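You operate a simulated robot arm through the tools that you are given. There is no shell and no other tool.

Carry out the task below with a simulated two-armed robot. There is one attempt and no reset: what you move stays moved.

Task
Drop one 70 mL measure of pellets into the small jar with the teal foot.
Fine: stand it in the jar carrier, set the slider, slide the carrier IN, push the pellet filler's button once, slide it OUT; leave the other small jars. Where these are worked on the way, their far stop is far enough and under half their travel is too little: jar carrier.
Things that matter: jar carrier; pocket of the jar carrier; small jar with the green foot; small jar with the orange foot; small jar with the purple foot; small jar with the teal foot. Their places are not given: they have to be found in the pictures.

Only the result counts: the job must be done as asked and must still hold three seconds after the hand-in. Knocking over, shifting, dropping, spilling or breaking anything else fails it.

Robot
Two 7-joint arms with two-finger grippers on one trunk that stands fixed in place. Base frame: the origin is at the foot of the trunk, x ahead of it, y to its left, z up. Units: m, rad, N and s.
The left shoulder is at [0.033, 0.175, 1.278], the right one opposite. With the tool pointing down near the work surface each hand reaches from about 0.1 to 0.82 m from the base axis, measured 20 degrees to its own side. Payload 2.94 kg a hand.
The tool frame of a hand sits at the grasp point between the pads (the TCP): z along the fingers, y along the line on which they close. The tips reach 0.03 m beyond it. The gripper opens to 0.138 m. The gripper's body begins 0.109 m behind the TCP.
Orientation is that of the tool frame in the base frame, as a unit quaternion [w, x, y, z]. With the fingers straight down and closing along the base's y, the tool's x points along the base's -x, its y along +y and its z along -z.

Tools
- The arms move only by the tool drive_tool. It takes "left_targets", "right_targets" or both (then of equal length, played together; a hand with none holds still); each is a list of rows, each a list of 7 numbers: the shift along the tool's x, y, z in units of 40 mm (1.0 is 40 mm), then the turn, a rotation vector about the tool's x, y, z in units of 6 degrees (1.0 is 6 degrees), then the opening in per cent of the stroke, from 0 (shut) to 100 (fully open). In form: [[x, y, z, wx, wy, wz, hand], ...]. A call has 1 to 20 rows; each row shifts and turns the commanded pose from where the row before left it, along the tool's axes as they then stand. A call with a number of a shift or a turn outside -1 to 1 is refused whole. Each row takes 0.2 s and may step no farther than 0.05 m and 0.15 rad from the row before; otherwise, or with a gripper value out of range, the whole call is refused. A pose out of reach is approached as far as the arm can. The call stops where the force on the tool passes 70 N (or 10 N more than at its start, if that is more) or the arm is blocked; 0.2 s more then pass. The fingers move at their own pace and stop on an object; they squeeze with about 38 N. The grip force told is the motor's: it shows also when the fingers shut on nothing. Time passes only in rows, and 0.2 s behind the last, so rows that do not move let the fingers close. It gives the time, the measured TCP pose, the force on the tool (base axes), the opening and the grip force at its end, in the units of the frame above (readings bear some noise), with the torque about the TCP (base axes, N m) and any sound that the robot's microphone picked up.
- Cameras (640 x 400 px; columns grow to the right, rows downward): "scene" is now at [0.0615, 0.049, 1.7497]; the picture's right is [0.68, -0.73, 0.00], its down [-0.58, -0.55, -0.60] and it looks along [0.44, 0.41, -0.80] (base axes); focal length 313 px, centre (320, 200). "left" rides on the left gripper at [0.071, -0.019, -0.146] in its tool frame; the picture's right is [0.26, 0.96, 0.00], its down [-0.85, 0.23, -0.48] and it looks along [-0.46, 0.12, 0.88] (tool axes); focal length 280 px, centre (320, 200). "right" rides on the right gripper at [0.071, 0.019, -0.146] in its tool frame; the picture's right is [-0.26, 0.97, 0.00], its down [-0.85, -0.23, -0.48] and it looks along [-0.46, -0.13, 0.88] (tool axes); focal length 280 px, centre (320, 200).
- snapshot(camera): a new picture of that camera. No time passes.
- slide_trunk(by): slides the trunk up (or, below 0, down) by that many m; the arms and the scene camera ride with it, the base frame stays. It gives what a move gives, with no picture.
- pan_tilt(pan, tilt): turns the head with the scene camera to pan (to the left, within 2.094 rad either way) and tilt (down, from -0.506 to 1.204), counted from straight ahead of the robot. It gives what a move gives.
- pixel_to_xyz(camera, pixels): for up to 12 pixels [column, row] of the newest picture of that camera ("zoom" is the newest enlarged one), the place [x, y, z] in the base frame of the surface seen there, good to about 0.003 m. No time passes.
- enlarge(camera, box): a new picture of the part [left, top, right, bottom] of that camera's present view, enlarged. No time passes.
- sign_off(): hands the job in; it is judged then, once.

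Unless the task says otherwise, let go and move clear before handing in.

The tools are called as name(argument=value, ...) on one line, values as JSON. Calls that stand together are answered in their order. drive_tool: Moves the arms, as the interface text tells. Its arguments: {"type":"object","properties":{"left_targets":{"type":"array","items":{"type":"array","items":{"type":"number"}}},"right_targets":{"type":"array","items":{"type":"array","items":{"type":"number"}}}},"required":[]} The other tools are called the same way: slide_trunk (by) slides the trunk up or down; pan_tilt (pan, tilt) turns the head that bears the scene camera; snapshot (camera) takes a picture; pixel_to_xyz (camera, pixels) gives the place of the surface under pixels of a picture; enlarge (camera, box) takes an enlarged picture of a part of a camera's view; sign_off () hands the job in.

At the start:

```text
time: 0.0
left_position: [0.2953, 0.3167, 1.318]
left_ee_rot: [0.001, 0.0, 1.0, 0.0]
left_wrist_force: [0.0, -0.1, 0.2]
left_ft_torque: [0.0, 0.0, -0.02]
left_width: 0.1381
left_gripper_force: 0.1
right_position: [0.5076, 0.0356, 1.3647]
right_ee_rot: [0.0, 0.001, 1.0, 0.001]
right_wrist_force: [0.1, 0.3, 0.1]
right_ft_torque: [-0.01, -0.03, 0.01]
right_width: 0.1381
right_gripper_force: 0.0
trunk travel left (down, up): [-0.45, 0.284]
head pan, tilt: [0.754, 0.929]
```

scene: 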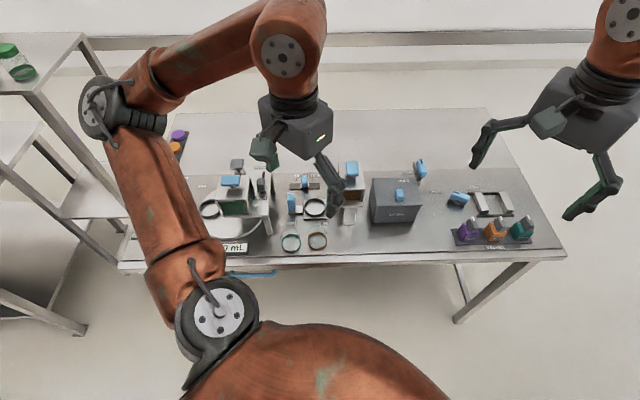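
right: 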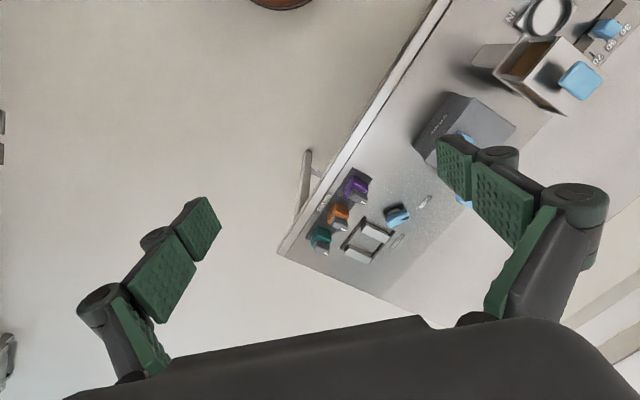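
left: 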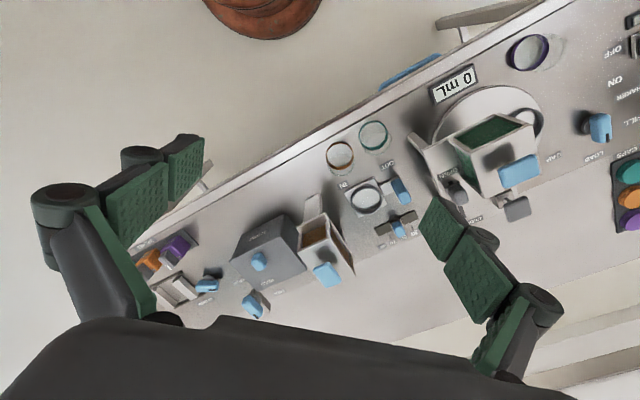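

The pictures show a bench with several devices, with the small jars around (290,242) and (317,240) in the scene view. I'll enlarge several regions to identify things before moving.

enlarge(camera="scene", box=[180, 140, 380, 265])

enlarge(camera="left", box=[220, 20, 640, 280])

enlarge(camera="right", box=[400, 0, 640, 150])

```text
3.20 times, centred on (280, 202) of scene
```

zoom: 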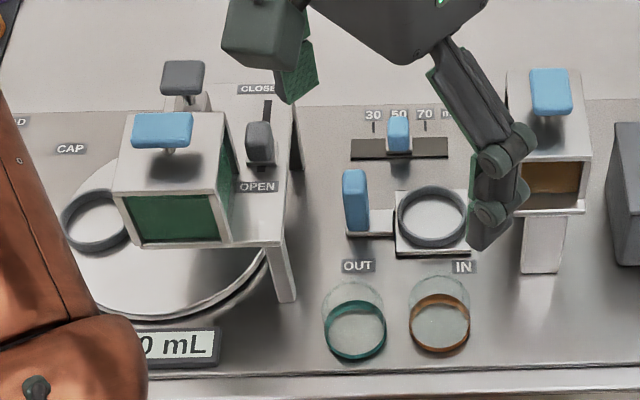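

```text
1.52 times, centred on (430, 150) of left
```

zoom: 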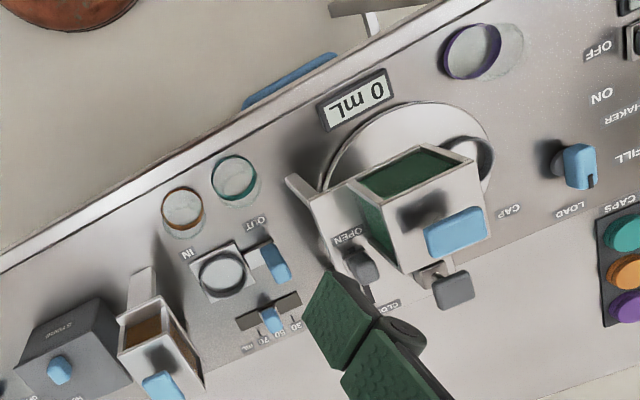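

```text
2.67 times, centred on (520, 75) of right
```

zoom: 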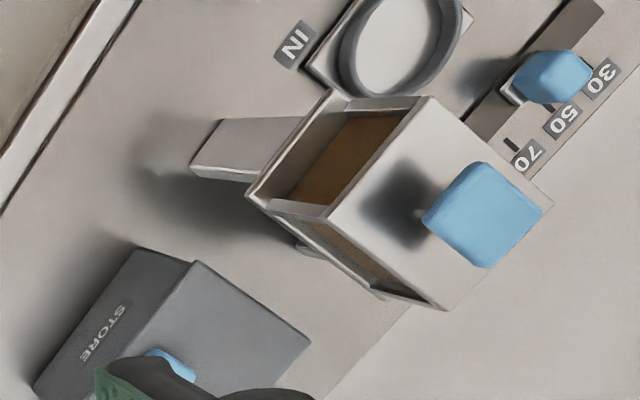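

The enlarged views show the carrier with OUT/IN labels, the 30/50/70 slider and the teal jar at scene (290,242). I'll measure places of these with the scene camera.

enlarge(camera="scene", box=[270, 150, 370, 260])

pixel_to_xyz(camera="scene", pixels=[[291, 243], [291, 252], [317, 243], [291, 204], [313, 208], [304, 181], [352, 168], [353, 195], [230, 181], [295, 180], [317, 222], [345, 210]])

```text
3.64 times, centred on (320, 205) of scene
```

zoom: 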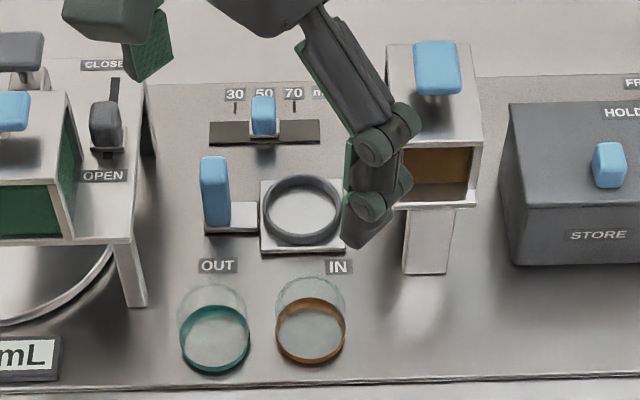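

```text
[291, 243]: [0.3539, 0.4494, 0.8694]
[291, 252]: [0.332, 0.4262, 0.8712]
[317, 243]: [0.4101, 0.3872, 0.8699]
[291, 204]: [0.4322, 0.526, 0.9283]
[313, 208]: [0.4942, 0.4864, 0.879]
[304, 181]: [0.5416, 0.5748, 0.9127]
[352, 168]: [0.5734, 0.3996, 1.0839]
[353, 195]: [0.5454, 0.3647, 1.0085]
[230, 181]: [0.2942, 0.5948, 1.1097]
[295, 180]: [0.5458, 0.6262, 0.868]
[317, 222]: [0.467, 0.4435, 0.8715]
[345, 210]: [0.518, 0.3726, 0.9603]
```

The carrier is at OUT and the slider knob at 50 (scene (304,181)). I'll zoom with the left camera to read labels and measure more.

enlarge(camera="left", box=[280, 110, 440, 270])

enlarge(camera="left", box=[400, 20, 640, 240])

enlarge(camera="left", box=[220, 160, 380, 320])

enlarge(camera="scene", box=[0, 20, 200, 180])

pixel_to_xyz(camera="left", pixels=[[366, 198], [340, 157], [374, 137], [398, 229], [401, 190], [327, 275], [345, 186], [389, 168], [408, 240], [377, 236], [415, 212], [378, 229]])

```text
2.50 times, centred on (360, 190) of left
```

zoom: 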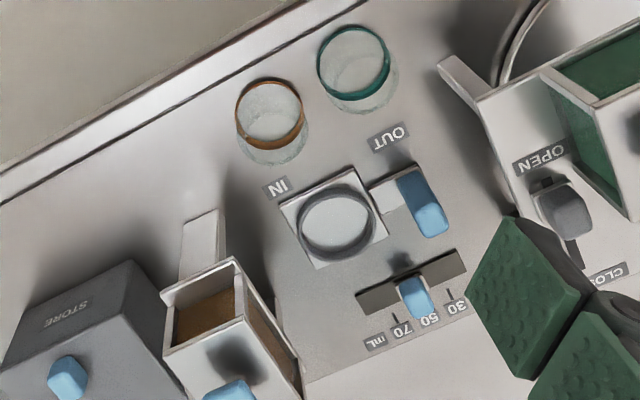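

```text
1.82 times, centred on (520, 130) of left
```

zoom: 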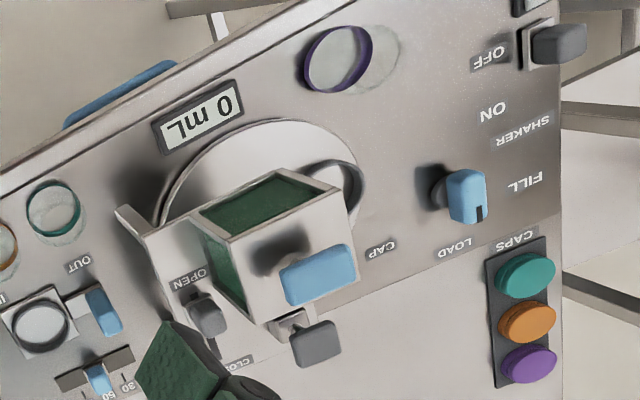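

```text
2.50 times, centred on (300, 240) of left
```

zoom: 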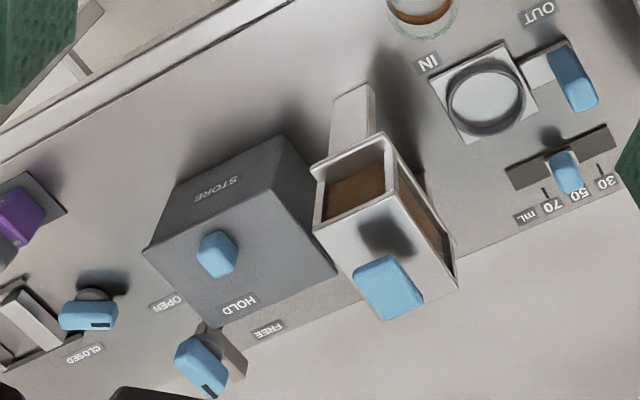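

```text
2.50 times, centred on (100, 100) of scene
```

zoom: 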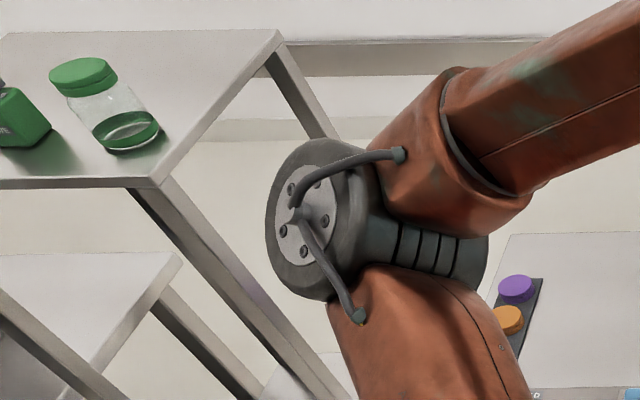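

```text
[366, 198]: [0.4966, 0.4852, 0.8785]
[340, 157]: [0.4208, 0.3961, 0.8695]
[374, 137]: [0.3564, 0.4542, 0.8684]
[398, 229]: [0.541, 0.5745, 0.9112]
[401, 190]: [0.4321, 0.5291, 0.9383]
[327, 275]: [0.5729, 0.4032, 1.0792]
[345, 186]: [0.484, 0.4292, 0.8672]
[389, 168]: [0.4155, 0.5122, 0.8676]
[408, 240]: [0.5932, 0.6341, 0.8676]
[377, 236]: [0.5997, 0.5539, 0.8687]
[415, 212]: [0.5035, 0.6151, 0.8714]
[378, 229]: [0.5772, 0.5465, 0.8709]
```

Labels confirm: OUT left / IN right toward the brown-hopper filler, 70 on the side of the filler; the green jar with lid stands on the shelf. I'll turn the left hand about 42.7° so its closing line runs in the bench's depth direction, then look again.

drive_tool(left_targets=[[0, 0, 0, 0, 0, 0.89, 100], [0, 0, 0, 0, 0, 0.89, 100], [0, 0, 0, 0, 0, 0.89, 100], [0, 0, 0, 0, 0, 0.89, 100], [0, 0, 0, 0, 0, 0.89, 100], [0, 0, 0, 0, 0, 0.89, 100], [0, 0, 0, 0, 0, 0.89, 100], [0, 0, 0, 0, 0, 0.89, 100]])

snapshot(camera="left")

snapshot(camera="scene")

```text
time: 1.8
left_position: [0.2953, 0.3165, 1.3168]
left_ee_rot: [0.001, 0.365, 0.931, 0.001]
left_wrist_force: [-0.7, -0.4, -0.1]
left_ft_torque: [-0.01, -0.03, -0.03]
left_width: 0.138
left_gripper_force: 0.0
right_position: [0.5088, 0.0354, 1.3646]
right_ee_rot: [0.0, 0.0, 1.0, 0.001]
right_wrist_force: [-0.2, 0.3, 0.2]
right_ft_torque: [0.04, 0.03, 0.0]
right_width: 0.138
right_gripper_force: 0.1
trunk travel left (down, up): [-0.45, 0.284]
head pan, tilt: [0.754, 0.929]
```

```text
taken
```

left: 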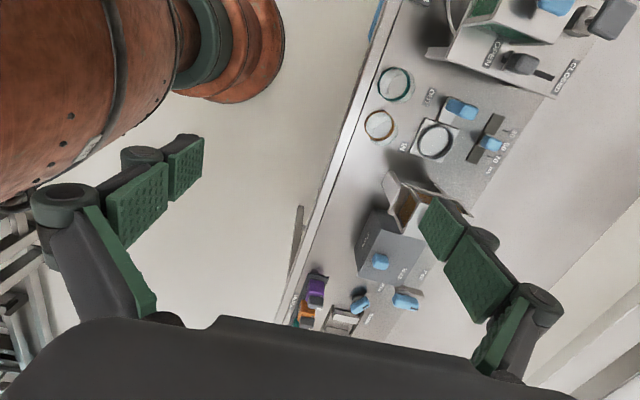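

```text
taken
```

scene: 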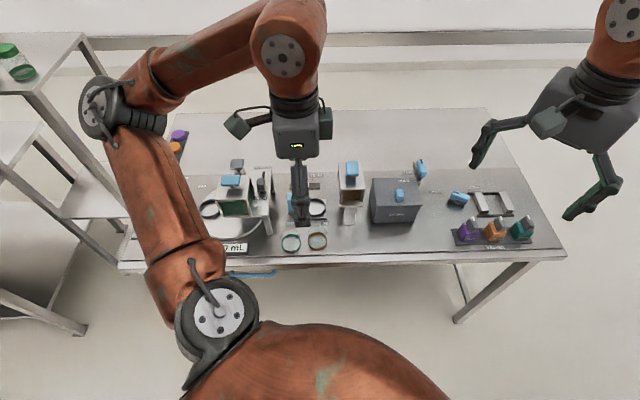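

The hand is now turned and the left camera sees jars, carrier and slider around (390–490, 80–150). I'll enlarge that and measure.

enlarge(camera="left", box=[350, 50, 542, 170])

```text
3.33 times, centred on (446, 110) of left
```

zoom: 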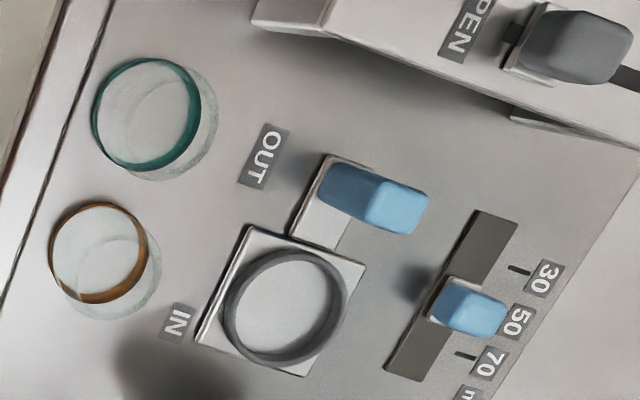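

pixel_to_xyz(camera="zoom", pixels=[[147, 115], [98, 253], [248, 226], [196, 343], [364, 264], [303, 376], [285, 307], [484, 213], [406, 380], [516, 269], [466, 355], [478, 297]])

pixel_to_xyz(camera="zoom", pixels=[[404, 205], [372, 195], [328, 157], [378, 167], [328, 250], [238, 295], [333, 320], [300, 253], [260, 357], [490, 326], [440, 300], [572, 45]])

```text
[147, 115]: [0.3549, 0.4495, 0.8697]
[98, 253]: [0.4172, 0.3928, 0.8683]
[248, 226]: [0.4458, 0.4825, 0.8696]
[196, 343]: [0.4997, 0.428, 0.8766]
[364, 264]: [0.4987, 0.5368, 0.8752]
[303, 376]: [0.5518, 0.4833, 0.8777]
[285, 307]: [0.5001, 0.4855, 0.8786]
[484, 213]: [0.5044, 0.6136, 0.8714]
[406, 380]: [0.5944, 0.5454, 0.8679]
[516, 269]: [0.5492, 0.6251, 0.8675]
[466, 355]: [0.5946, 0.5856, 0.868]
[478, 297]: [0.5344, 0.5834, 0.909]
```

```text
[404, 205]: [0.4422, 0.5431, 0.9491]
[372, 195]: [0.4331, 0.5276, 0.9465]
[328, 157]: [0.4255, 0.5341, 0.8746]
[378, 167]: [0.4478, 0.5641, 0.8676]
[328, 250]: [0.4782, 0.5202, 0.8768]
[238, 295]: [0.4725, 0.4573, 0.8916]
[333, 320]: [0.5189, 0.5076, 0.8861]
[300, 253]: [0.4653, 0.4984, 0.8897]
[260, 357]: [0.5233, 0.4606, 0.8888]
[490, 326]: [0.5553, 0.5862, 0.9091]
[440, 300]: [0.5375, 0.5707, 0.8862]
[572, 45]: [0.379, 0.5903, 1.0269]
```

Corners of the carrier plate give the pocket near (0.499,0.483) and the teal jar near (0.355,0.450). I'll bring the left hand above the teal jar at a safe height (z≈1.15) for a closer look.

drive_tool(left_targets=[[0.2, 0.6, 0.4, 0, 0, 0, 100], [0.2, 0.6, 0.6, 0, 0, 0, 100], [0.2, 0.6, 0.6, 0, 0, 0, 100], [0.2, 0.6, 0.6, 0, 0, 0, 100], [0.2, 0.6, 0.6, 0, 0, 0, 100], [0.17, 0.46, 0.6, 0, 0, 0, 100], [0, 0, 0.77, 0, 0, 0, 100]])

snapshot(camera="left")

snapshot(camera="scene")

```text
time: 3.4
left_position: [0.327, 0.3467, 1.1403]
left_ee_rot: [0.0, 0.361, 0.932, 0.0]
left_wrist_force: [0.0, 0.5, 0.3]
left_ft_torque: [-0.02, 0.0, -0.01]
left_width: 0.1378
left_gripper_force: 0.0
left hand out of reach, approached as far as the arm can: row 2, 3, 4, 5, 6
right_position: [0.5098, 0.0366, 1.3634]
right_ee_rot: [-0.001, 0.0, 1.0, 0.0]
right_wrist_force: [-0.5, 1.6, 0.8]
right_ft_torque: [-0.02, -0.01, 0.01]
right_width: 0.1381
right_gripper_force: 0.1
trunk travel left (down, up): [-0.45, 0.284]
head pan, tilt: [0.754, 0.929]
```

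```text
taken
```

left: 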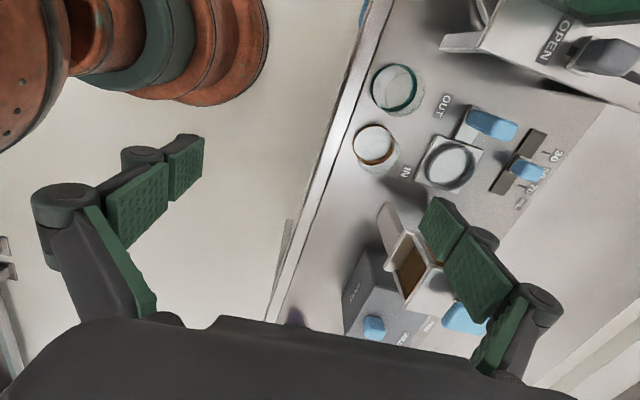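

```text
taken
```

scene: 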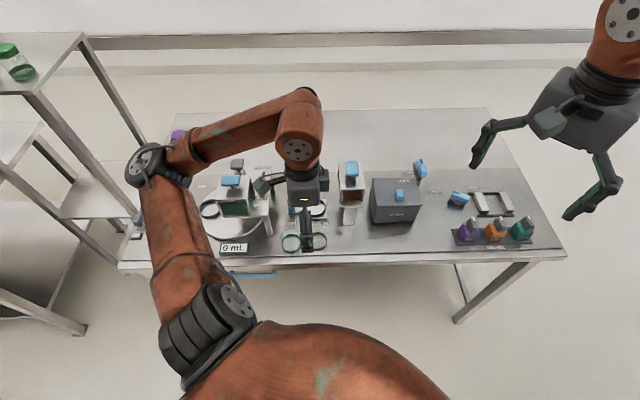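

The hand stopped short at (0.327,0.347,1.140) because intermediate poses were out of reach. I'll try again from here in small steps toward the spot over the teal jar.

drive_tool(left_targets=[[0.3, 0.6, 0, 0, 0, 0, 100], [0.3, 0.6, 0, 0, 0, 0, 100], [0.3, 0.6, 0, 0, 0, 0, 100], [0.3, 0.57, 0, 0, 0, 0, 100]])

snapshot(camera="left")

```text
time: 4.4
left_position: [0.3281, 0.3464, 1.1409]
left_ee_rot: [0.0, 0.362, 0.932, 0.0]
left_wrist_force: [0.5, 0.7, 1.4]
left_ft_torque: [-0.02, 0.01, -0.01]
left_width: 0.138
left_gripper_force: 0.0
left hand out of reach, approached as far as the arm can: row 1, 2, 3, 4
right_position: [0.5094, 0.036, 1.365]
right_ee_rot: [-0.001, 0.0, 1.0, 0.0]
right_wrist_force: [0.3, -0.3, 0.5]
right_ft_torque: [0.04, 0.0, 0.01]
right_width: 0.1379
right_gripper_force: 0.0
trunk travel left (down, up): [-0.45, 0.284]
head pan, tilt: [0.754, 0.929]
```

```text
taken
```

left: 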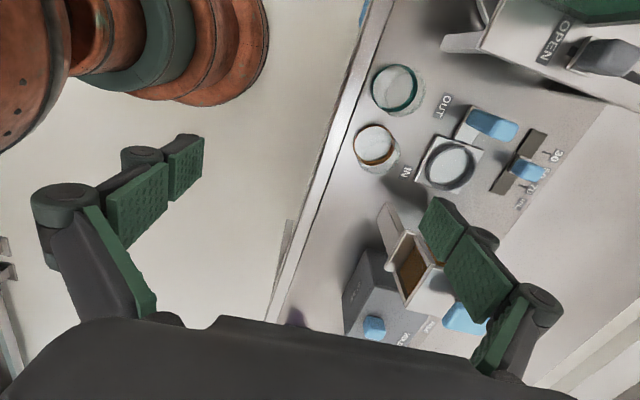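

The arm does not advance in this wrist turn, likely a joint limit. I'll turn the hand back to the original yaw (closing along base y), which also clears the orange jar, and then step toward the teal jar.

drive_tool(left_targets=[[0, 0, 0, 0, 0, -0.89, 100], [0, 0, 0, 0, 0, -0.89, 100], [0, 0, 0, 0, 0, -0.89, 100], [0, 0, 0, 0, 0, -0.89, 100], [0, 0, 0, 0, 0, -0.89, 100], [0, 0, 0, 0, 0, -0.89, 100], [0, 0, 0, 0, 0, -0.89, 100], [0, 0, 0, 0, 0, -0.89, 100]])

```text
time: 6.2
left_position: [0.3276, 0.3476, 1.1411]
left_ee_rot: [0.0, -0.001, 1.0, 0.001]
left_wrist_force: [-0.1, 0.5, -0.5]
left_ft_torque: [0.0, 0.03, -0.01]
left_width: 0.1381
left_gripper_force: 0.0
right_position: [0.5093, 0.0361, 1.3649]
right_ee_rot: [0.0, -0.001, 1.0, 0.001]
right_wrist_force: [0.8, 0.5, 0.5]
right_ft_torque: [0.0, 0.01, -0.02]
right_width: 0.138
right_gripper_force: 0.0
trunk travel left (down, up): [-0.45, 0.284]
head pan, tilt: [0.754, 0.929]
```

Yaw is back to the original. Now I'll step toward the point above the teal jar.

drive_tool(left_targets=[[-0.2, 0.6, 0, 0, 0, 0, 100], [-0.2, 0.7, 0, 0, 0, 0, 100], [-0.2, 0.7, 0, 0, 0, 0, 100], [-0.085, 0.56, 0, 0, 0, 0, 100]])

snapshot(camera="left")

snapshot(camera="scene")

```text
time: 7.2
left_position: [0.3546, 0.4506, 1.14]
left_ee_rot: [0.0, 0.0, 1.0, -0.001]
left_wrist_force: [-0.5, 0.1, 0.1]
left_ft_torque: [-0.02, 0.0, -0.01]
left_width: 0.138
left_gripper_force: 0.0
right_position: [0.5094, 0.0363, 1.3655]
right_ee_rot: [0.0, 0.0, 1.0, 0.0]
right_wrist_force: [0.6, 0.6, -0.1]
right_ft_torque: [-0.02, -0.01, 0.0]
right_width: 0.1377
right_gripper_force: 0.1
trunk travel left (down, up): [-0.45, 0.284]
head pan, tilt: [0.754, 0.929]
```

```text
taken
```

left: 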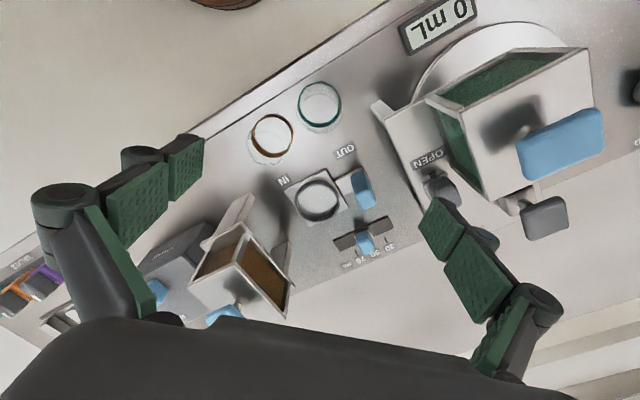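

```text
taken
```

scene: 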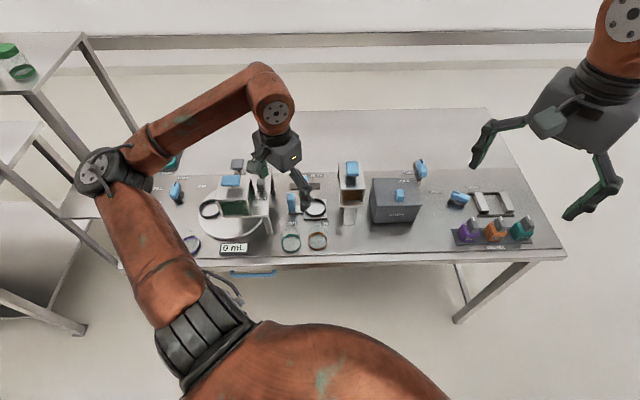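

The hand is now over the teal jar at z=1.14. The left view shows jars at (319,105), (270,138), pocket (318,197), knob (362,240); I'll enlarge for precise measuring.

enlarge(camera="left", box=[230, 60, 422, 180])

pixel_to_xyz(camera="zoom", pixels=[[295, 145], [228, 150], [368, 150], [298, 75], [298, 222], [300, 200], [302, 235], [136, 250], [140, 180], [138, 330], [68, 250], [208, 250]])

enlarge(camera="left", box=[260, 150, 420, 270])

```text
3.33 times, centred on (326, 120) of left
```

zoom: 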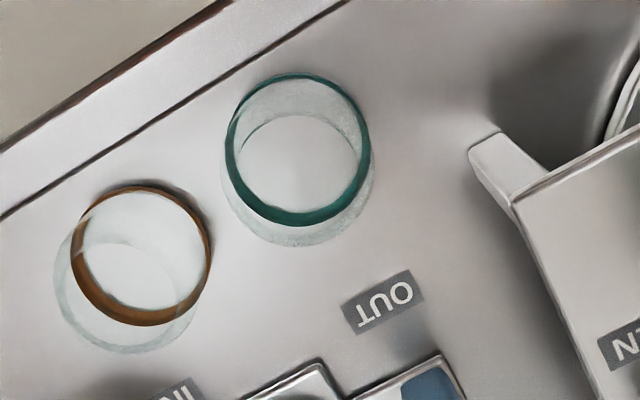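

```text
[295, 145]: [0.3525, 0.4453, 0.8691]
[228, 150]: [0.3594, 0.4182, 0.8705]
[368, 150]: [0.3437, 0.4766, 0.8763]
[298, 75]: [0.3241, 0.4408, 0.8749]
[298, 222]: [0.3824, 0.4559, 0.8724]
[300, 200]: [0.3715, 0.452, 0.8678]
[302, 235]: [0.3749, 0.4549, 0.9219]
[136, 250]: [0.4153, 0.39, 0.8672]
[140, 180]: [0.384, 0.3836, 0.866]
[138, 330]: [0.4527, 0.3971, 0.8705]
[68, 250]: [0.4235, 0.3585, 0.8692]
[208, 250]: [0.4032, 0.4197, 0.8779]
```

```text
3.33 times, centred on (340, 210) of left
```

zoom: 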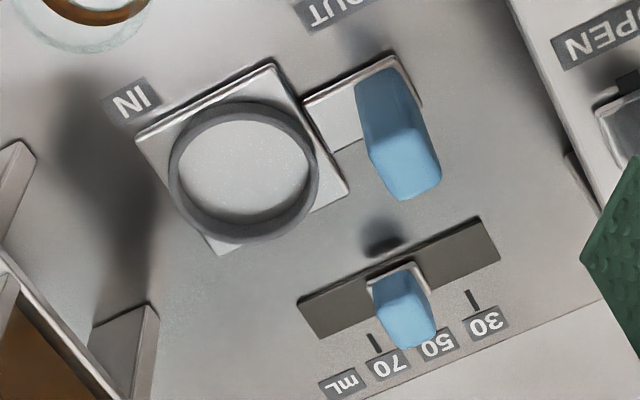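

Teal jar: centre ≈(0.3525,0.448), diameter ≈0.060, rim z≈0.922. Now I measure the ring of the pocket, handle tab, slot and knob in the newest zoom.

pixel_to_xyz(camera="zoom", pixels=[[175, 165], [312, 165], [243, 107], [243, 240], [245, 170], [138, 137], [270, 65], [345, 190], [218, 252], [306, 102], [340, 150], [400, 55]])

pixel_to_xyz(camera="zoom", pixels=[[408, 172], [370, 100], [375, 75], [435, 160], [372, 155], [412, 322], [385, 285], [430, 315], [415, 340], [376, 343], [472, 300], [298, 303]])

pixel_to_xyz(camera="zoom", pixels=[[320, 337], [480, 220], [498, 258], [90, 335], [155, 305], [130, 390], [20, 150], [30, 155], [20, 210], [395, 270], [430, 103], [415, 90]])

```text
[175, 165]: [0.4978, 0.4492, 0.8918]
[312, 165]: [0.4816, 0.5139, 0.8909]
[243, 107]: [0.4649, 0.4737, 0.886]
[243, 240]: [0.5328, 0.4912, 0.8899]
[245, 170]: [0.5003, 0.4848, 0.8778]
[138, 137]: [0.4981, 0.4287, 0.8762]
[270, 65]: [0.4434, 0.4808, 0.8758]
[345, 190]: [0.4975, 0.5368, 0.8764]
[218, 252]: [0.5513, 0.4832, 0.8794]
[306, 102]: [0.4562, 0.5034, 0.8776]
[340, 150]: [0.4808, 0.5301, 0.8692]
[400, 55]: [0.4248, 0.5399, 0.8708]
```

```text
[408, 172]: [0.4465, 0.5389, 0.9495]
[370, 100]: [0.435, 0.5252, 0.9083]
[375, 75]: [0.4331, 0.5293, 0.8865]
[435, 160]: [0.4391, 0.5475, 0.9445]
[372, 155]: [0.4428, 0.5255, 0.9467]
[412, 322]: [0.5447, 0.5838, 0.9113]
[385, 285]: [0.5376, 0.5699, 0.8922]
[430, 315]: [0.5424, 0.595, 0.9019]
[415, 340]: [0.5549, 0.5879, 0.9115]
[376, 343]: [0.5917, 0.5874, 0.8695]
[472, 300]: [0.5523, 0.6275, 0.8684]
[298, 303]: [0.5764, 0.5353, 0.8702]
```

```text
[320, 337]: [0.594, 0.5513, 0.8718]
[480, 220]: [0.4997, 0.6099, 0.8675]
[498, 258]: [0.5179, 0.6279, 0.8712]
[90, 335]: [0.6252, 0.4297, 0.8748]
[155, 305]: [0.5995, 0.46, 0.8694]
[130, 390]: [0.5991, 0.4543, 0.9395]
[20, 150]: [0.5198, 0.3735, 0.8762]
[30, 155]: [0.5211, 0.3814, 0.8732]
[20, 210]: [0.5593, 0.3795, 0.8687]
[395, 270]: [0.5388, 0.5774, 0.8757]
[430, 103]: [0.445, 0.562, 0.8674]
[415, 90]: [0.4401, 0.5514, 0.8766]
```

Carrier axis comes out at about -44.5° (u≈(0.713,-0.701)), slot centre ≈(0.547,0.581) with 50→70 about 28 mm along u. Next I measure the pellet filler's body and the green machine's right side for clearance.

enlarge(camera="left", box=[150, 185, 310, 335])

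enlarge(camera="scene", box=[270, 140, 430, 240])

enlarge(camera="left", box=[360, 60, 620, 250])

```text
2.67 times, centred on (230, 260) of left
```

zoom: 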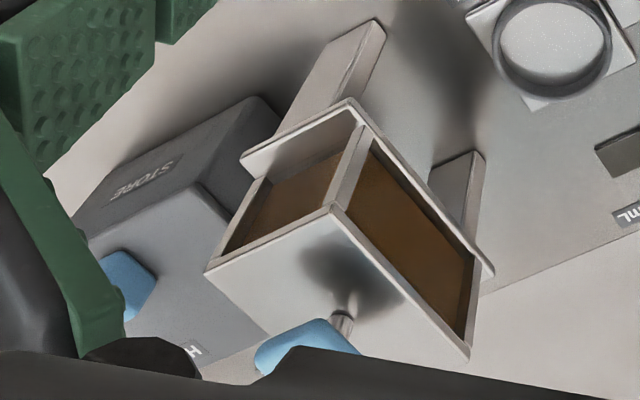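

```text
4.00 times, centred on (350, 190) of scene
```

zoom: 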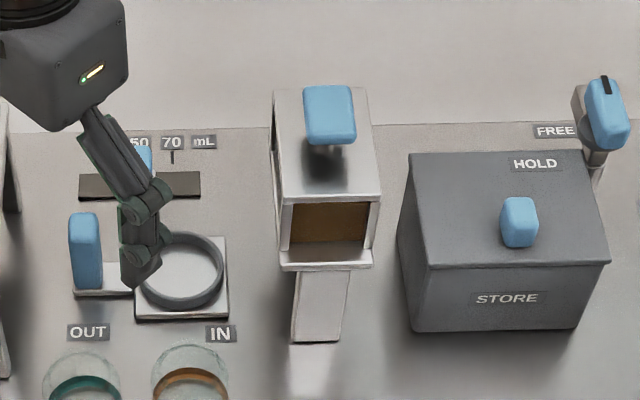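

```text
2.11 times, centred on (490, 155) of left
```

zoom: 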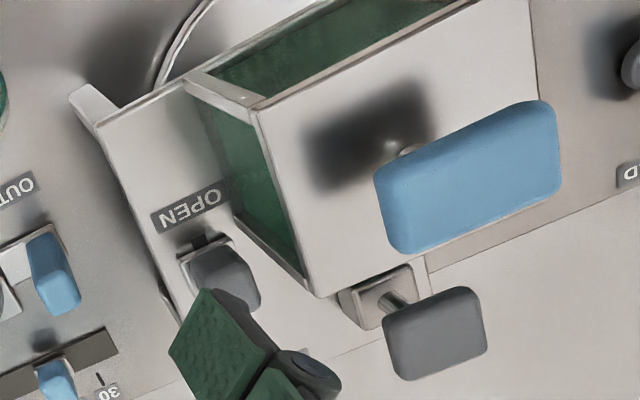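

pixel_to_xyz(camera="left", pixels=[[241, 224], [293, 286], [235, 264], [284, 318], [190, 285], [203, 245], [250, 195], [287, 244], [230, 232], [270, 300], [260, 230], [222, 275]])

pixel_to_xyz(camera="left", pixels=[[388, 119], [424, 210], [445, 188], [376, 105], [462, 112], [489, 198], [405, 160], [440, 180], [545, 145], [545, 215], [450, 178], [432, 185]])

pixel_to_xyz(camera="scene", pixels=[[352, 168], [346, 163], [358, 163], [347, 173], [358, 173], [339, 164], [362, 163], [341, 188], [364, 189], [341, 206], [362, 206], [344, 225]])

```text
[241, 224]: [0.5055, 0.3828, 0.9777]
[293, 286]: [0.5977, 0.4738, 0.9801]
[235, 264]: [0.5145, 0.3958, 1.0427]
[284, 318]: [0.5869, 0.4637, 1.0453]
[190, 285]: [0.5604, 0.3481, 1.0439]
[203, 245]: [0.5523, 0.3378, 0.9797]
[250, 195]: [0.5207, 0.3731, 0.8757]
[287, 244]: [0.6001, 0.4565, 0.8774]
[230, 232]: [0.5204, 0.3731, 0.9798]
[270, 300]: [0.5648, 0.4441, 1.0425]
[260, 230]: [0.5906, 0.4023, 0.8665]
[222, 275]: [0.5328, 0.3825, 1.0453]
```

```text
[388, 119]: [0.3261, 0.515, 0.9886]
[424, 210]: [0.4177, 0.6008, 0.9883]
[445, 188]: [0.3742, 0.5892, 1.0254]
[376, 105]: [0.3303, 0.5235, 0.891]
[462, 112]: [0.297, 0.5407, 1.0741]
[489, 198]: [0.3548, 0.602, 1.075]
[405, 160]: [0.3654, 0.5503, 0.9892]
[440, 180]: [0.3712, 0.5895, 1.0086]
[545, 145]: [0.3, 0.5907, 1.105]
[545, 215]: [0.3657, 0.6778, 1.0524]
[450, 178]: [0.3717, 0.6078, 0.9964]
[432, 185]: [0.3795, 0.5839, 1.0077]
```

```text
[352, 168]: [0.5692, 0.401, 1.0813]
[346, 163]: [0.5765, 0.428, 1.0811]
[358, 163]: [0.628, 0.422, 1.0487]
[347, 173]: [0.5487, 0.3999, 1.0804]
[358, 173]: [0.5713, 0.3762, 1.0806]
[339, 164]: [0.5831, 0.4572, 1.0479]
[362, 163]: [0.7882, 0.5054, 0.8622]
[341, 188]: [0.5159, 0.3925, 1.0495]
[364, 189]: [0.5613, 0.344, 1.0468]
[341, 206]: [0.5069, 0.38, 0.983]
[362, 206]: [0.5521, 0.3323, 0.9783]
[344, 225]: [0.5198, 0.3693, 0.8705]
```

Filler hopper's left face lies about 75 mm in the IN direction from the pocket, top z≈1.045, button top z≈1.081; the jar gap is fine for closing along base y. I'll correct the small offset and descend over the teal jar to z≈1.0.

drive_tool(left_targets=[[0.03, -0.06, 0.7, 0, 0, 0, 100], [0.02, 0, 0.9, 0, 0, 0, 100], [0, 0, 0.9, 0, 0, 0, 100], [0, 0, 0.8, 0, 0, 0, 100], [0, 0, 0.2, 0, 0, 0, 100]])

snapshot(camera="left")

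enlarge(camera="left", box=[220, 20, 420, 145])

```text
time: 8.4
left_position: [0.3526, 0.4468, 1.0004]
left_ee_rot: [0.0, 0.0, 1.0, -0.001]
left_wrist_force: [-0.1, -0.3, 0.0]
left_ft_torque: [-0.02, 0.02, 0.04]
left_width: 0.1379
left_gripper_force: 0.0
right_position: [0.5091, 0.0341, 1.3656]
right_ee_rot: [0.001, 0.001, 1.0, 0.001]
right_wrist_force: [0.0, 0.1, -0.1]
right_ft_torque: [-0.01, -0.03, -0.03]
right_width: 0.1382
right_gripper_force: 0.1
trunk travel left (down, up): [-0.45, 0.284]
head pan, tilt: [0.754, 0.929]
```

```text
taken
```

left: 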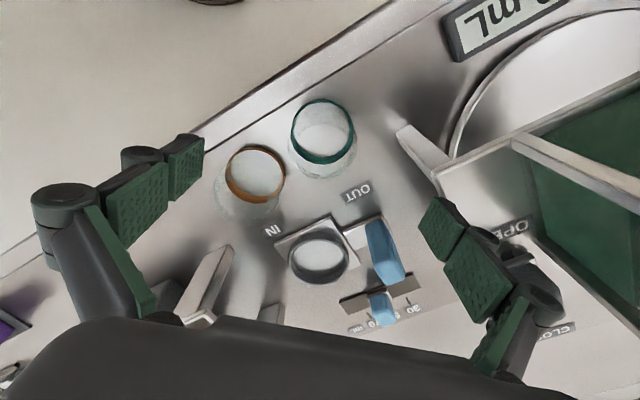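

```text
3.20 times, centred on (320, 82) of left
```

zoom: 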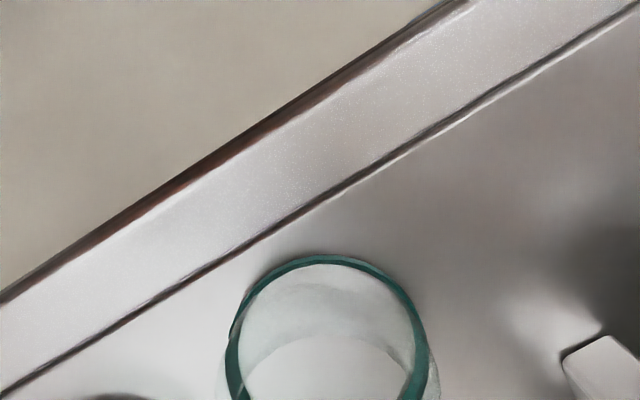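

The +y finger passes close to the green machine's plate edge when fully open, so I'll narrow the opening to 62% here before going down, and measure the jar more exactly.

drive_tool(left_targets=[[0, 0, 0, 0, 0, 0, 62], [0, 0, 0, 0, 0, 0, 62], [0, 0, 0, 0, 0, 0, 62], [0, 0, 0, 0, 0, 0, 62]])

snapshot(camera="left")

enlarge(camera="left", box=[240, 85, 400, 185])

pixel_to_xyz(camera="zoom", pixels=[[207, 200], [460, 190], [330, 62], [335, 315], [330, 190], [335, 340], [330, 356], [300, 350], [370, 350], [335, 300], [240, 110], [430, 110]])

```text
time: 9.4
left_position: [0.3532, 0.4468, 1.0004]
left_ee_rot: [0.0, -0.001, 1.0, -0.001]
left_wrist_force: [-0.8, -0.3, -0.3]
left_ft_torque: [0.03, 0.03, 0.02]
left_width: 0.0856
left_gripper_force: 0.2
right_position: [0.5091, 0.035, 1.3642]
right_ee_rot: [0.0, 0.0, 1.0, 0.0]
right_wrist_force: [0.9, 0.8, 0.3]
right_ft_torque: [-0.01, 0.0, 0.0]
right_width: 0.138
right_gripper_force: 0.0
trunk travel left (down, up): [-0.45, 0.284]
head pan, tilt: [0.754, 0.929]
```

```text
taken
```

left: 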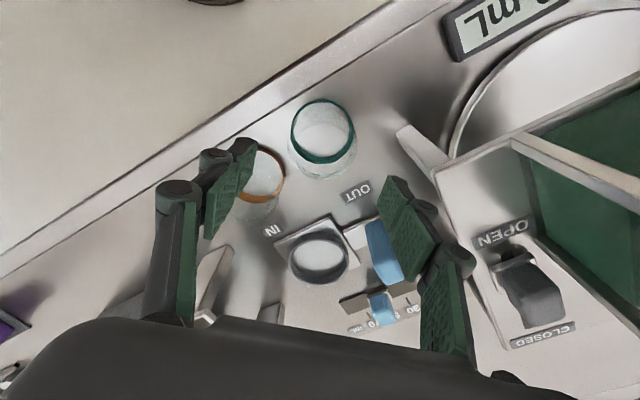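

```text
4.00 times, centred on (320, 135) of left
```

zoom: 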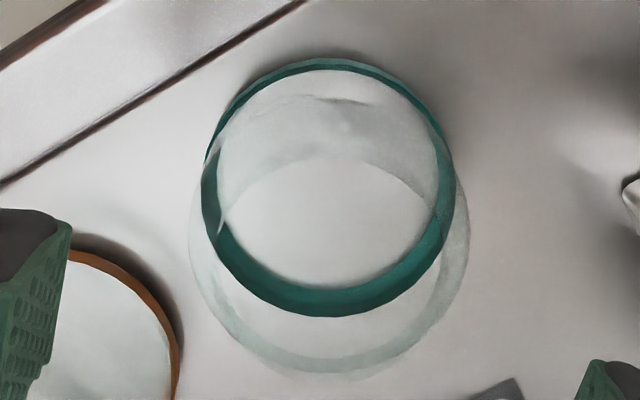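

```text
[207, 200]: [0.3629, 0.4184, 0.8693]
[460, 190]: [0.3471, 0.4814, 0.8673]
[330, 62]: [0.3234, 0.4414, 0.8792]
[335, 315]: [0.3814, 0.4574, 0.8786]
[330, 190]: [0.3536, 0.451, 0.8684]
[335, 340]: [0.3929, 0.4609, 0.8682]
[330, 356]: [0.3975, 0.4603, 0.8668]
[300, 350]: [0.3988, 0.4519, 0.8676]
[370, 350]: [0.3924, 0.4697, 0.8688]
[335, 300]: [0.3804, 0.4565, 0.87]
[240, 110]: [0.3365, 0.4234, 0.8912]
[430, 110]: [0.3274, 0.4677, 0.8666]
```

Jar centre is (0.353,0.4495) consistent with projection; opening is 0.086. I'll shift 2.7 mm in y and descend to TCP z≈0.918.

drive_tool(left_targets=[[0, 0.07, 0.4, 0, 0, 0, 62], [0, 0, 0.5, 0, 0, 0, 62], [0, 0, 0.5, 0, 0, 0, 62], [0, 0, 0.4, 0, 0, 0, 62], [0, 0, 0.25, 0, 0, 0, 62]])

snapshot(camera="left")

enlarge(camera="scene", box=[230, 170, 390, 270])

```text
time: 10.6
left_position: [0.3526, 0.449, 0.9173]
left_ee_rot: [0.0, 0.001, 1.0, -0.002]
left_wrist_force: [0.1, 0.0, 0.2]
left_ft_torque: [-0.03, -0.02, 0.0]
left_width: 0.0854
left_gripper_force: 0.0
right_position: [0.5093, 0.0361, 1.3645]
right_ee_rot: [0.0, 0.0, 1.0, 0.0]
right_wrist_force: [0.5, 0.3, -0.2]
right_ft_torque: [0.02, 0.02, 0.01]
right_width: 0.1382
right_gripper_force: 0.0
trunk travel left (down, up): [-0.45, 0.284]
head pan, tilt: [0.754, 0.929]
```

```text
taken
```

left: 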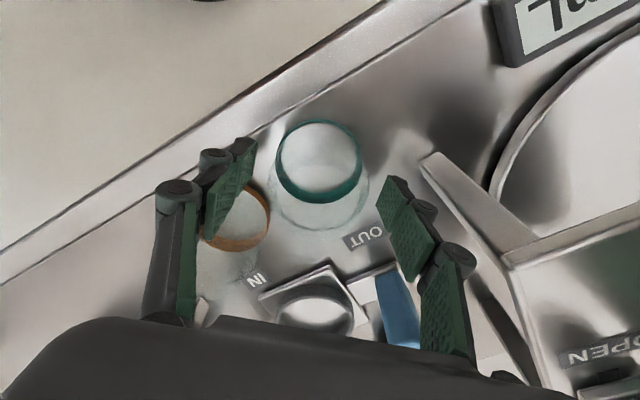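

```text
4.00 times, centred on (310, 220) of scene
```

zoom: 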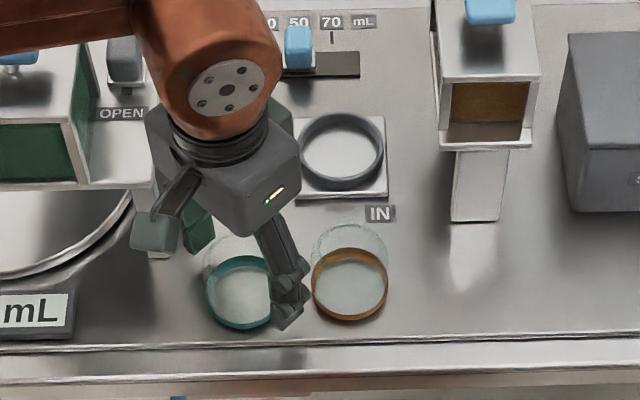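

The foot ring centre at (320,163) matches the expected centre between the fingers, and the orange jar is clear. I'll close on the jar.

drive_tool(left_targets=[[0, 0, 0, 0, 0, 0, 30], [0, 0, 0, 0, 0, 0, 30], [0, 0, 0, 0, 0, 0, 30], [0, 0, 0, 0, 0, 0, 30], [0, 0, 0, 0, 0, 0, 30]])

snapshot(camera="left")

```text
time: 11.8
left_position: [0.354, 0.4497, 0.9187]
left_ee_rot: [0.0, 0.0, 1.0, -0.001]
left_wrist_force: [0.0, -1.0, 1.3]
left_ft_torque: [-0.06, -0.06, 0.01]
left_width: 0.0582
left_gripper_force: 37.8
right_position: [0.5084, 0.0356, 1.3654]
right_ee_rot: [0.0, 0.0, 1.0, 0.001]
right_wrist_force: [-0.1, -0.4, 0.1]
right_ft_torque: [-0.02, 0.03, 0.02]
right_width: 0.138
right_gripper_force: 0.1
trunk travel left (down, up): [-0.45, 0.284]
head pan, tilt: [0.754, 0.929]
```

```text
taken
```

left: 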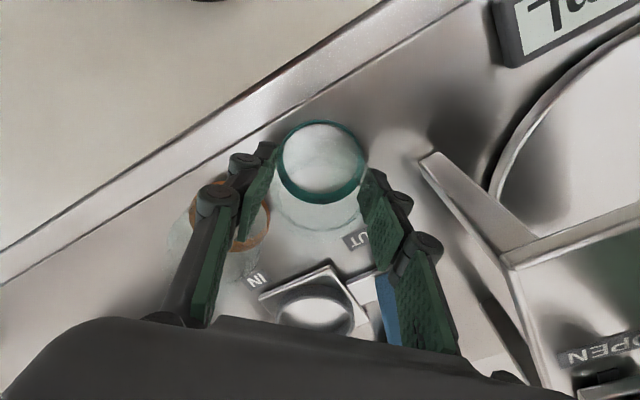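

Grip is firm (width 0.058, 37.8 N). I'll lift straight up 0.11 m and check that the jar came along.

drive_tool(left_targets=[[0, 0, -0.3, 0, 0, 0, 30], [0, 0, -0.6, 0, 0, 0, 30], [0, 0, -0.7, 0, 0, 0, 30], [0, 0, -0.7, 0, 0, 0, 30], [0, 0, -0.45, 0, 0, 0, 30]])

snapshot(camera="left")

enlarge(camera="scene", box=[230, 150, 390, 250])

```text
time: 13.0
left_position: [0.3533, 0.4491, 1.0287]
left_ee_rot: [0.0, 0.0, 1.0, -0.001]
left_wrist_force: [-0.4, 0.2, -1.1]
left_ft_torque: [-0.04, 0.01, 0.01]
left_width: 0.0582
left_gripper_force: 37.8
right_position: [0.5085, 0.0348, 1.3643]
right_ee_rot: [0.0, 0.0, 1.0, 0.001]
right_wrist_force: [-0.3, -0.6, -0.1]
right_ft_torque: [-0.03, -0.01, -0.02]
right_width: 0.1381
right_gripper_force: 0.0
trunk travel left (down, up): [-0.45, 0.284]
head pan, tilt: [0.754, 0.929]
```

```text
taken
```

left: 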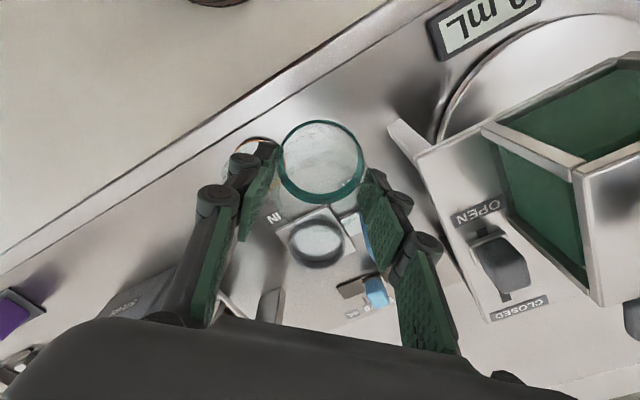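

```text
4.00 times, centred on (310, 200) of scene
```

zoom: 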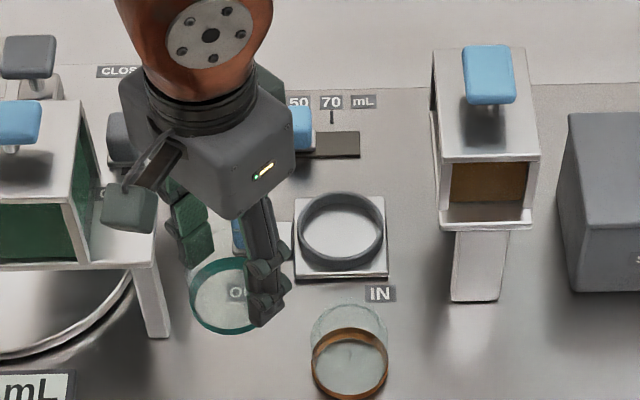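

The jar is lifted cleanly and the orange jar stands undisturbed. Now I measure the pocket ring again from this view (around (316,243)).

enlarge(camera="left", box=[250, 200, 378, 280])

enlarge(camera="scene", box=[290, 180, 338, 210])

```text
5.00 times, centred on (314, 240) of left
```

zoom: 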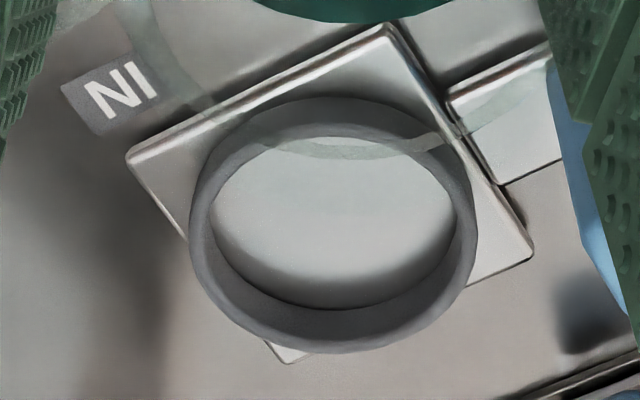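

```text
13.33 times, centred on (314, 195) of scene
```

zoom: 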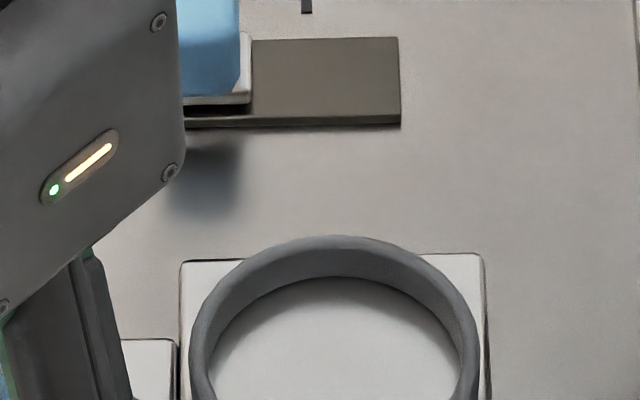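

The jar hangs in the grip and the pocket ring is well visible. I'll sample rim and plate points of the carrier for a precise centre.

pixel_to_xyz(camera="left", pixels=[[327.8, 207], [278, 231.4], [355, 252], [308, 271], [317, 268.6], [289.6, 245], [343.6, 246], [316, 226], [317, 243], [300, 261], [337, 262], [298, 230]])

pixel_to_xyz(camera="left", pixels=[[289, 243], [290, 247], [289.2, 241], [344, 244], [344.2, 248], [344, 242], [312, 269.4], [322, 269], [307, 268], [310, 226], [320, 226], [325, 227]])

```text
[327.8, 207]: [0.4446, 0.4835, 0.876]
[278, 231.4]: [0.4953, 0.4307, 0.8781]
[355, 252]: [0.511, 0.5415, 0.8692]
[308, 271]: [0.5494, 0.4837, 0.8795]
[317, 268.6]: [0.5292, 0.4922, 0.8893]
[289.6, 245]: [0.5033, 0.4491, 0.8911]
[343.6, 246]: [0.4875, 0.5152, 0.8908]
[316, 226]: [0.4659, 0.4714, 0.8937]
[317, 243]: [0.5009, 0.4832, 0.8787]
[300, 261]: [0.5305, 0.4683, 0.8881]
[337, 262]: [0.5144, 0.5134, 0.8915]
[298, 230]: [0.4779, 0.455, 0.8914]
```

```text
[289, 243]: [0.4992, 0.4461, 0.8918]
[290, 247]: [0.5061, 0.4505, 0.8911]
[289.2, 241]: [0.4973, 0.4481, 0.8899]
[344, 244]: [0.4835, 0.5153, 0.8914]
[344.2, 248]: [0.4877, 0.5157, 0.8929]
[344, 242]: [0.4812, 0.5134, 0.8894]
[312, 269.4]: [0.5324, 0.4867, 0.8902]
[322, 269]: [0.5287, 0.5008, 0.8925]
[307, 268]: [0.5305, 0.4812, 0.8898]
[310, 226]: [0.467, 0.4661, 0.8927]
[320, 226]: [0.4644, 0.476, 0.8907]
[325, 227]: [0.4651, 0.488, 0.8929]
```

Fitting the rim points gives the pocket centre ≈(0.4983,0.4828). I'll carry the jar at z≈1.03 to above the pocket.

drive_tool(left_targets=[[-0.4, 0.1, 0, 0, 0, 0, 30], [-0.7, 0.16, 0, 0, 0, 0, 30], [-0.7, 0.16, 0, 0, 0, 0, 30], [-0.7, 0.16, 0, 0, 0, 0, 30], [-0.7, 0.16, 0, 0, 0, 0, 30], [-0.425, 0.1, 0, 0, 0, 0, 30], [0, 0, 0, 0, 0, 0, 30]])

snapshot(camera="left")

snapshot(camera="scene")

```text
time: 14.6
left_position: [0.498, 0.4829, 1.0282]
left_ee_rot: [0.0, 0.0, 1.0, 0.0]
left_wrist_force: [0.2, -0.3, -1.6]
left_ft_torque: [0.02, 0.02, -0.02]
left_width: 0.0584
left_gripper_force: 37.9
right_position: [0.5091, 0.0351, 1.3645]
right_ee_rot: [0.0, 0.0, 1.0, 0.0]
right_wrist_force: [-1.2, -0.3, 0.1]
right_ft_torque: [-0.01, -0.02, 0.0]
right_width: 0.1382
right_gripper_force: 0.0
trunk travel left (down, up): [-0.45, 0.284]
head pan, tilt: [0.754, 0.929]
```

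```text
taken
```

left: 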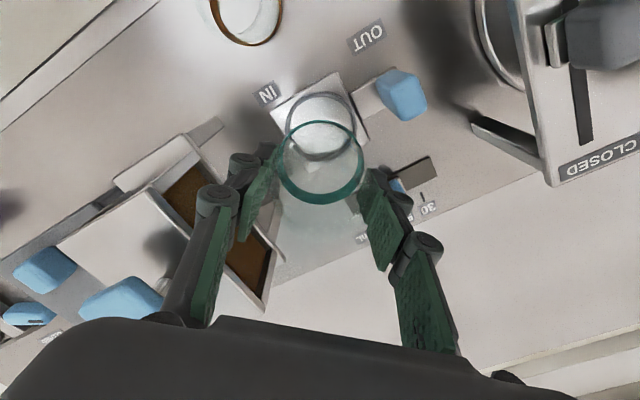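

```text
taken
```

scene: 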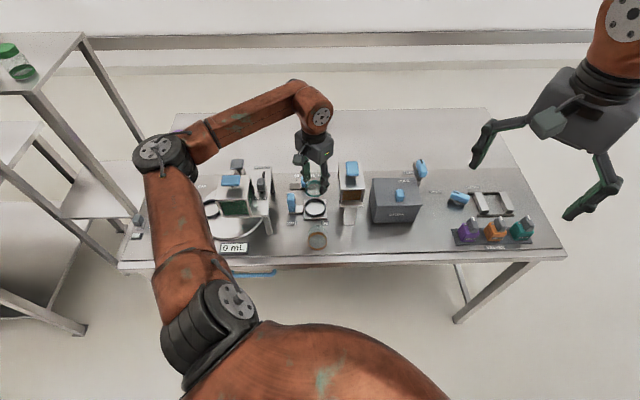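

The jar is above the pocket; foot ring around (321,162), pocket ring around (321,126). I'll enlarge to check the alignment.

enlarge(camera="left", box=[240, 80, 400, 210])

```text
3.08 times, centred on (320, 145) of left
```

zoom: 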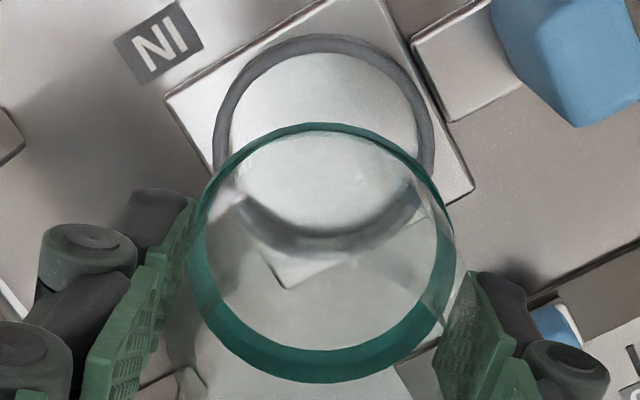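

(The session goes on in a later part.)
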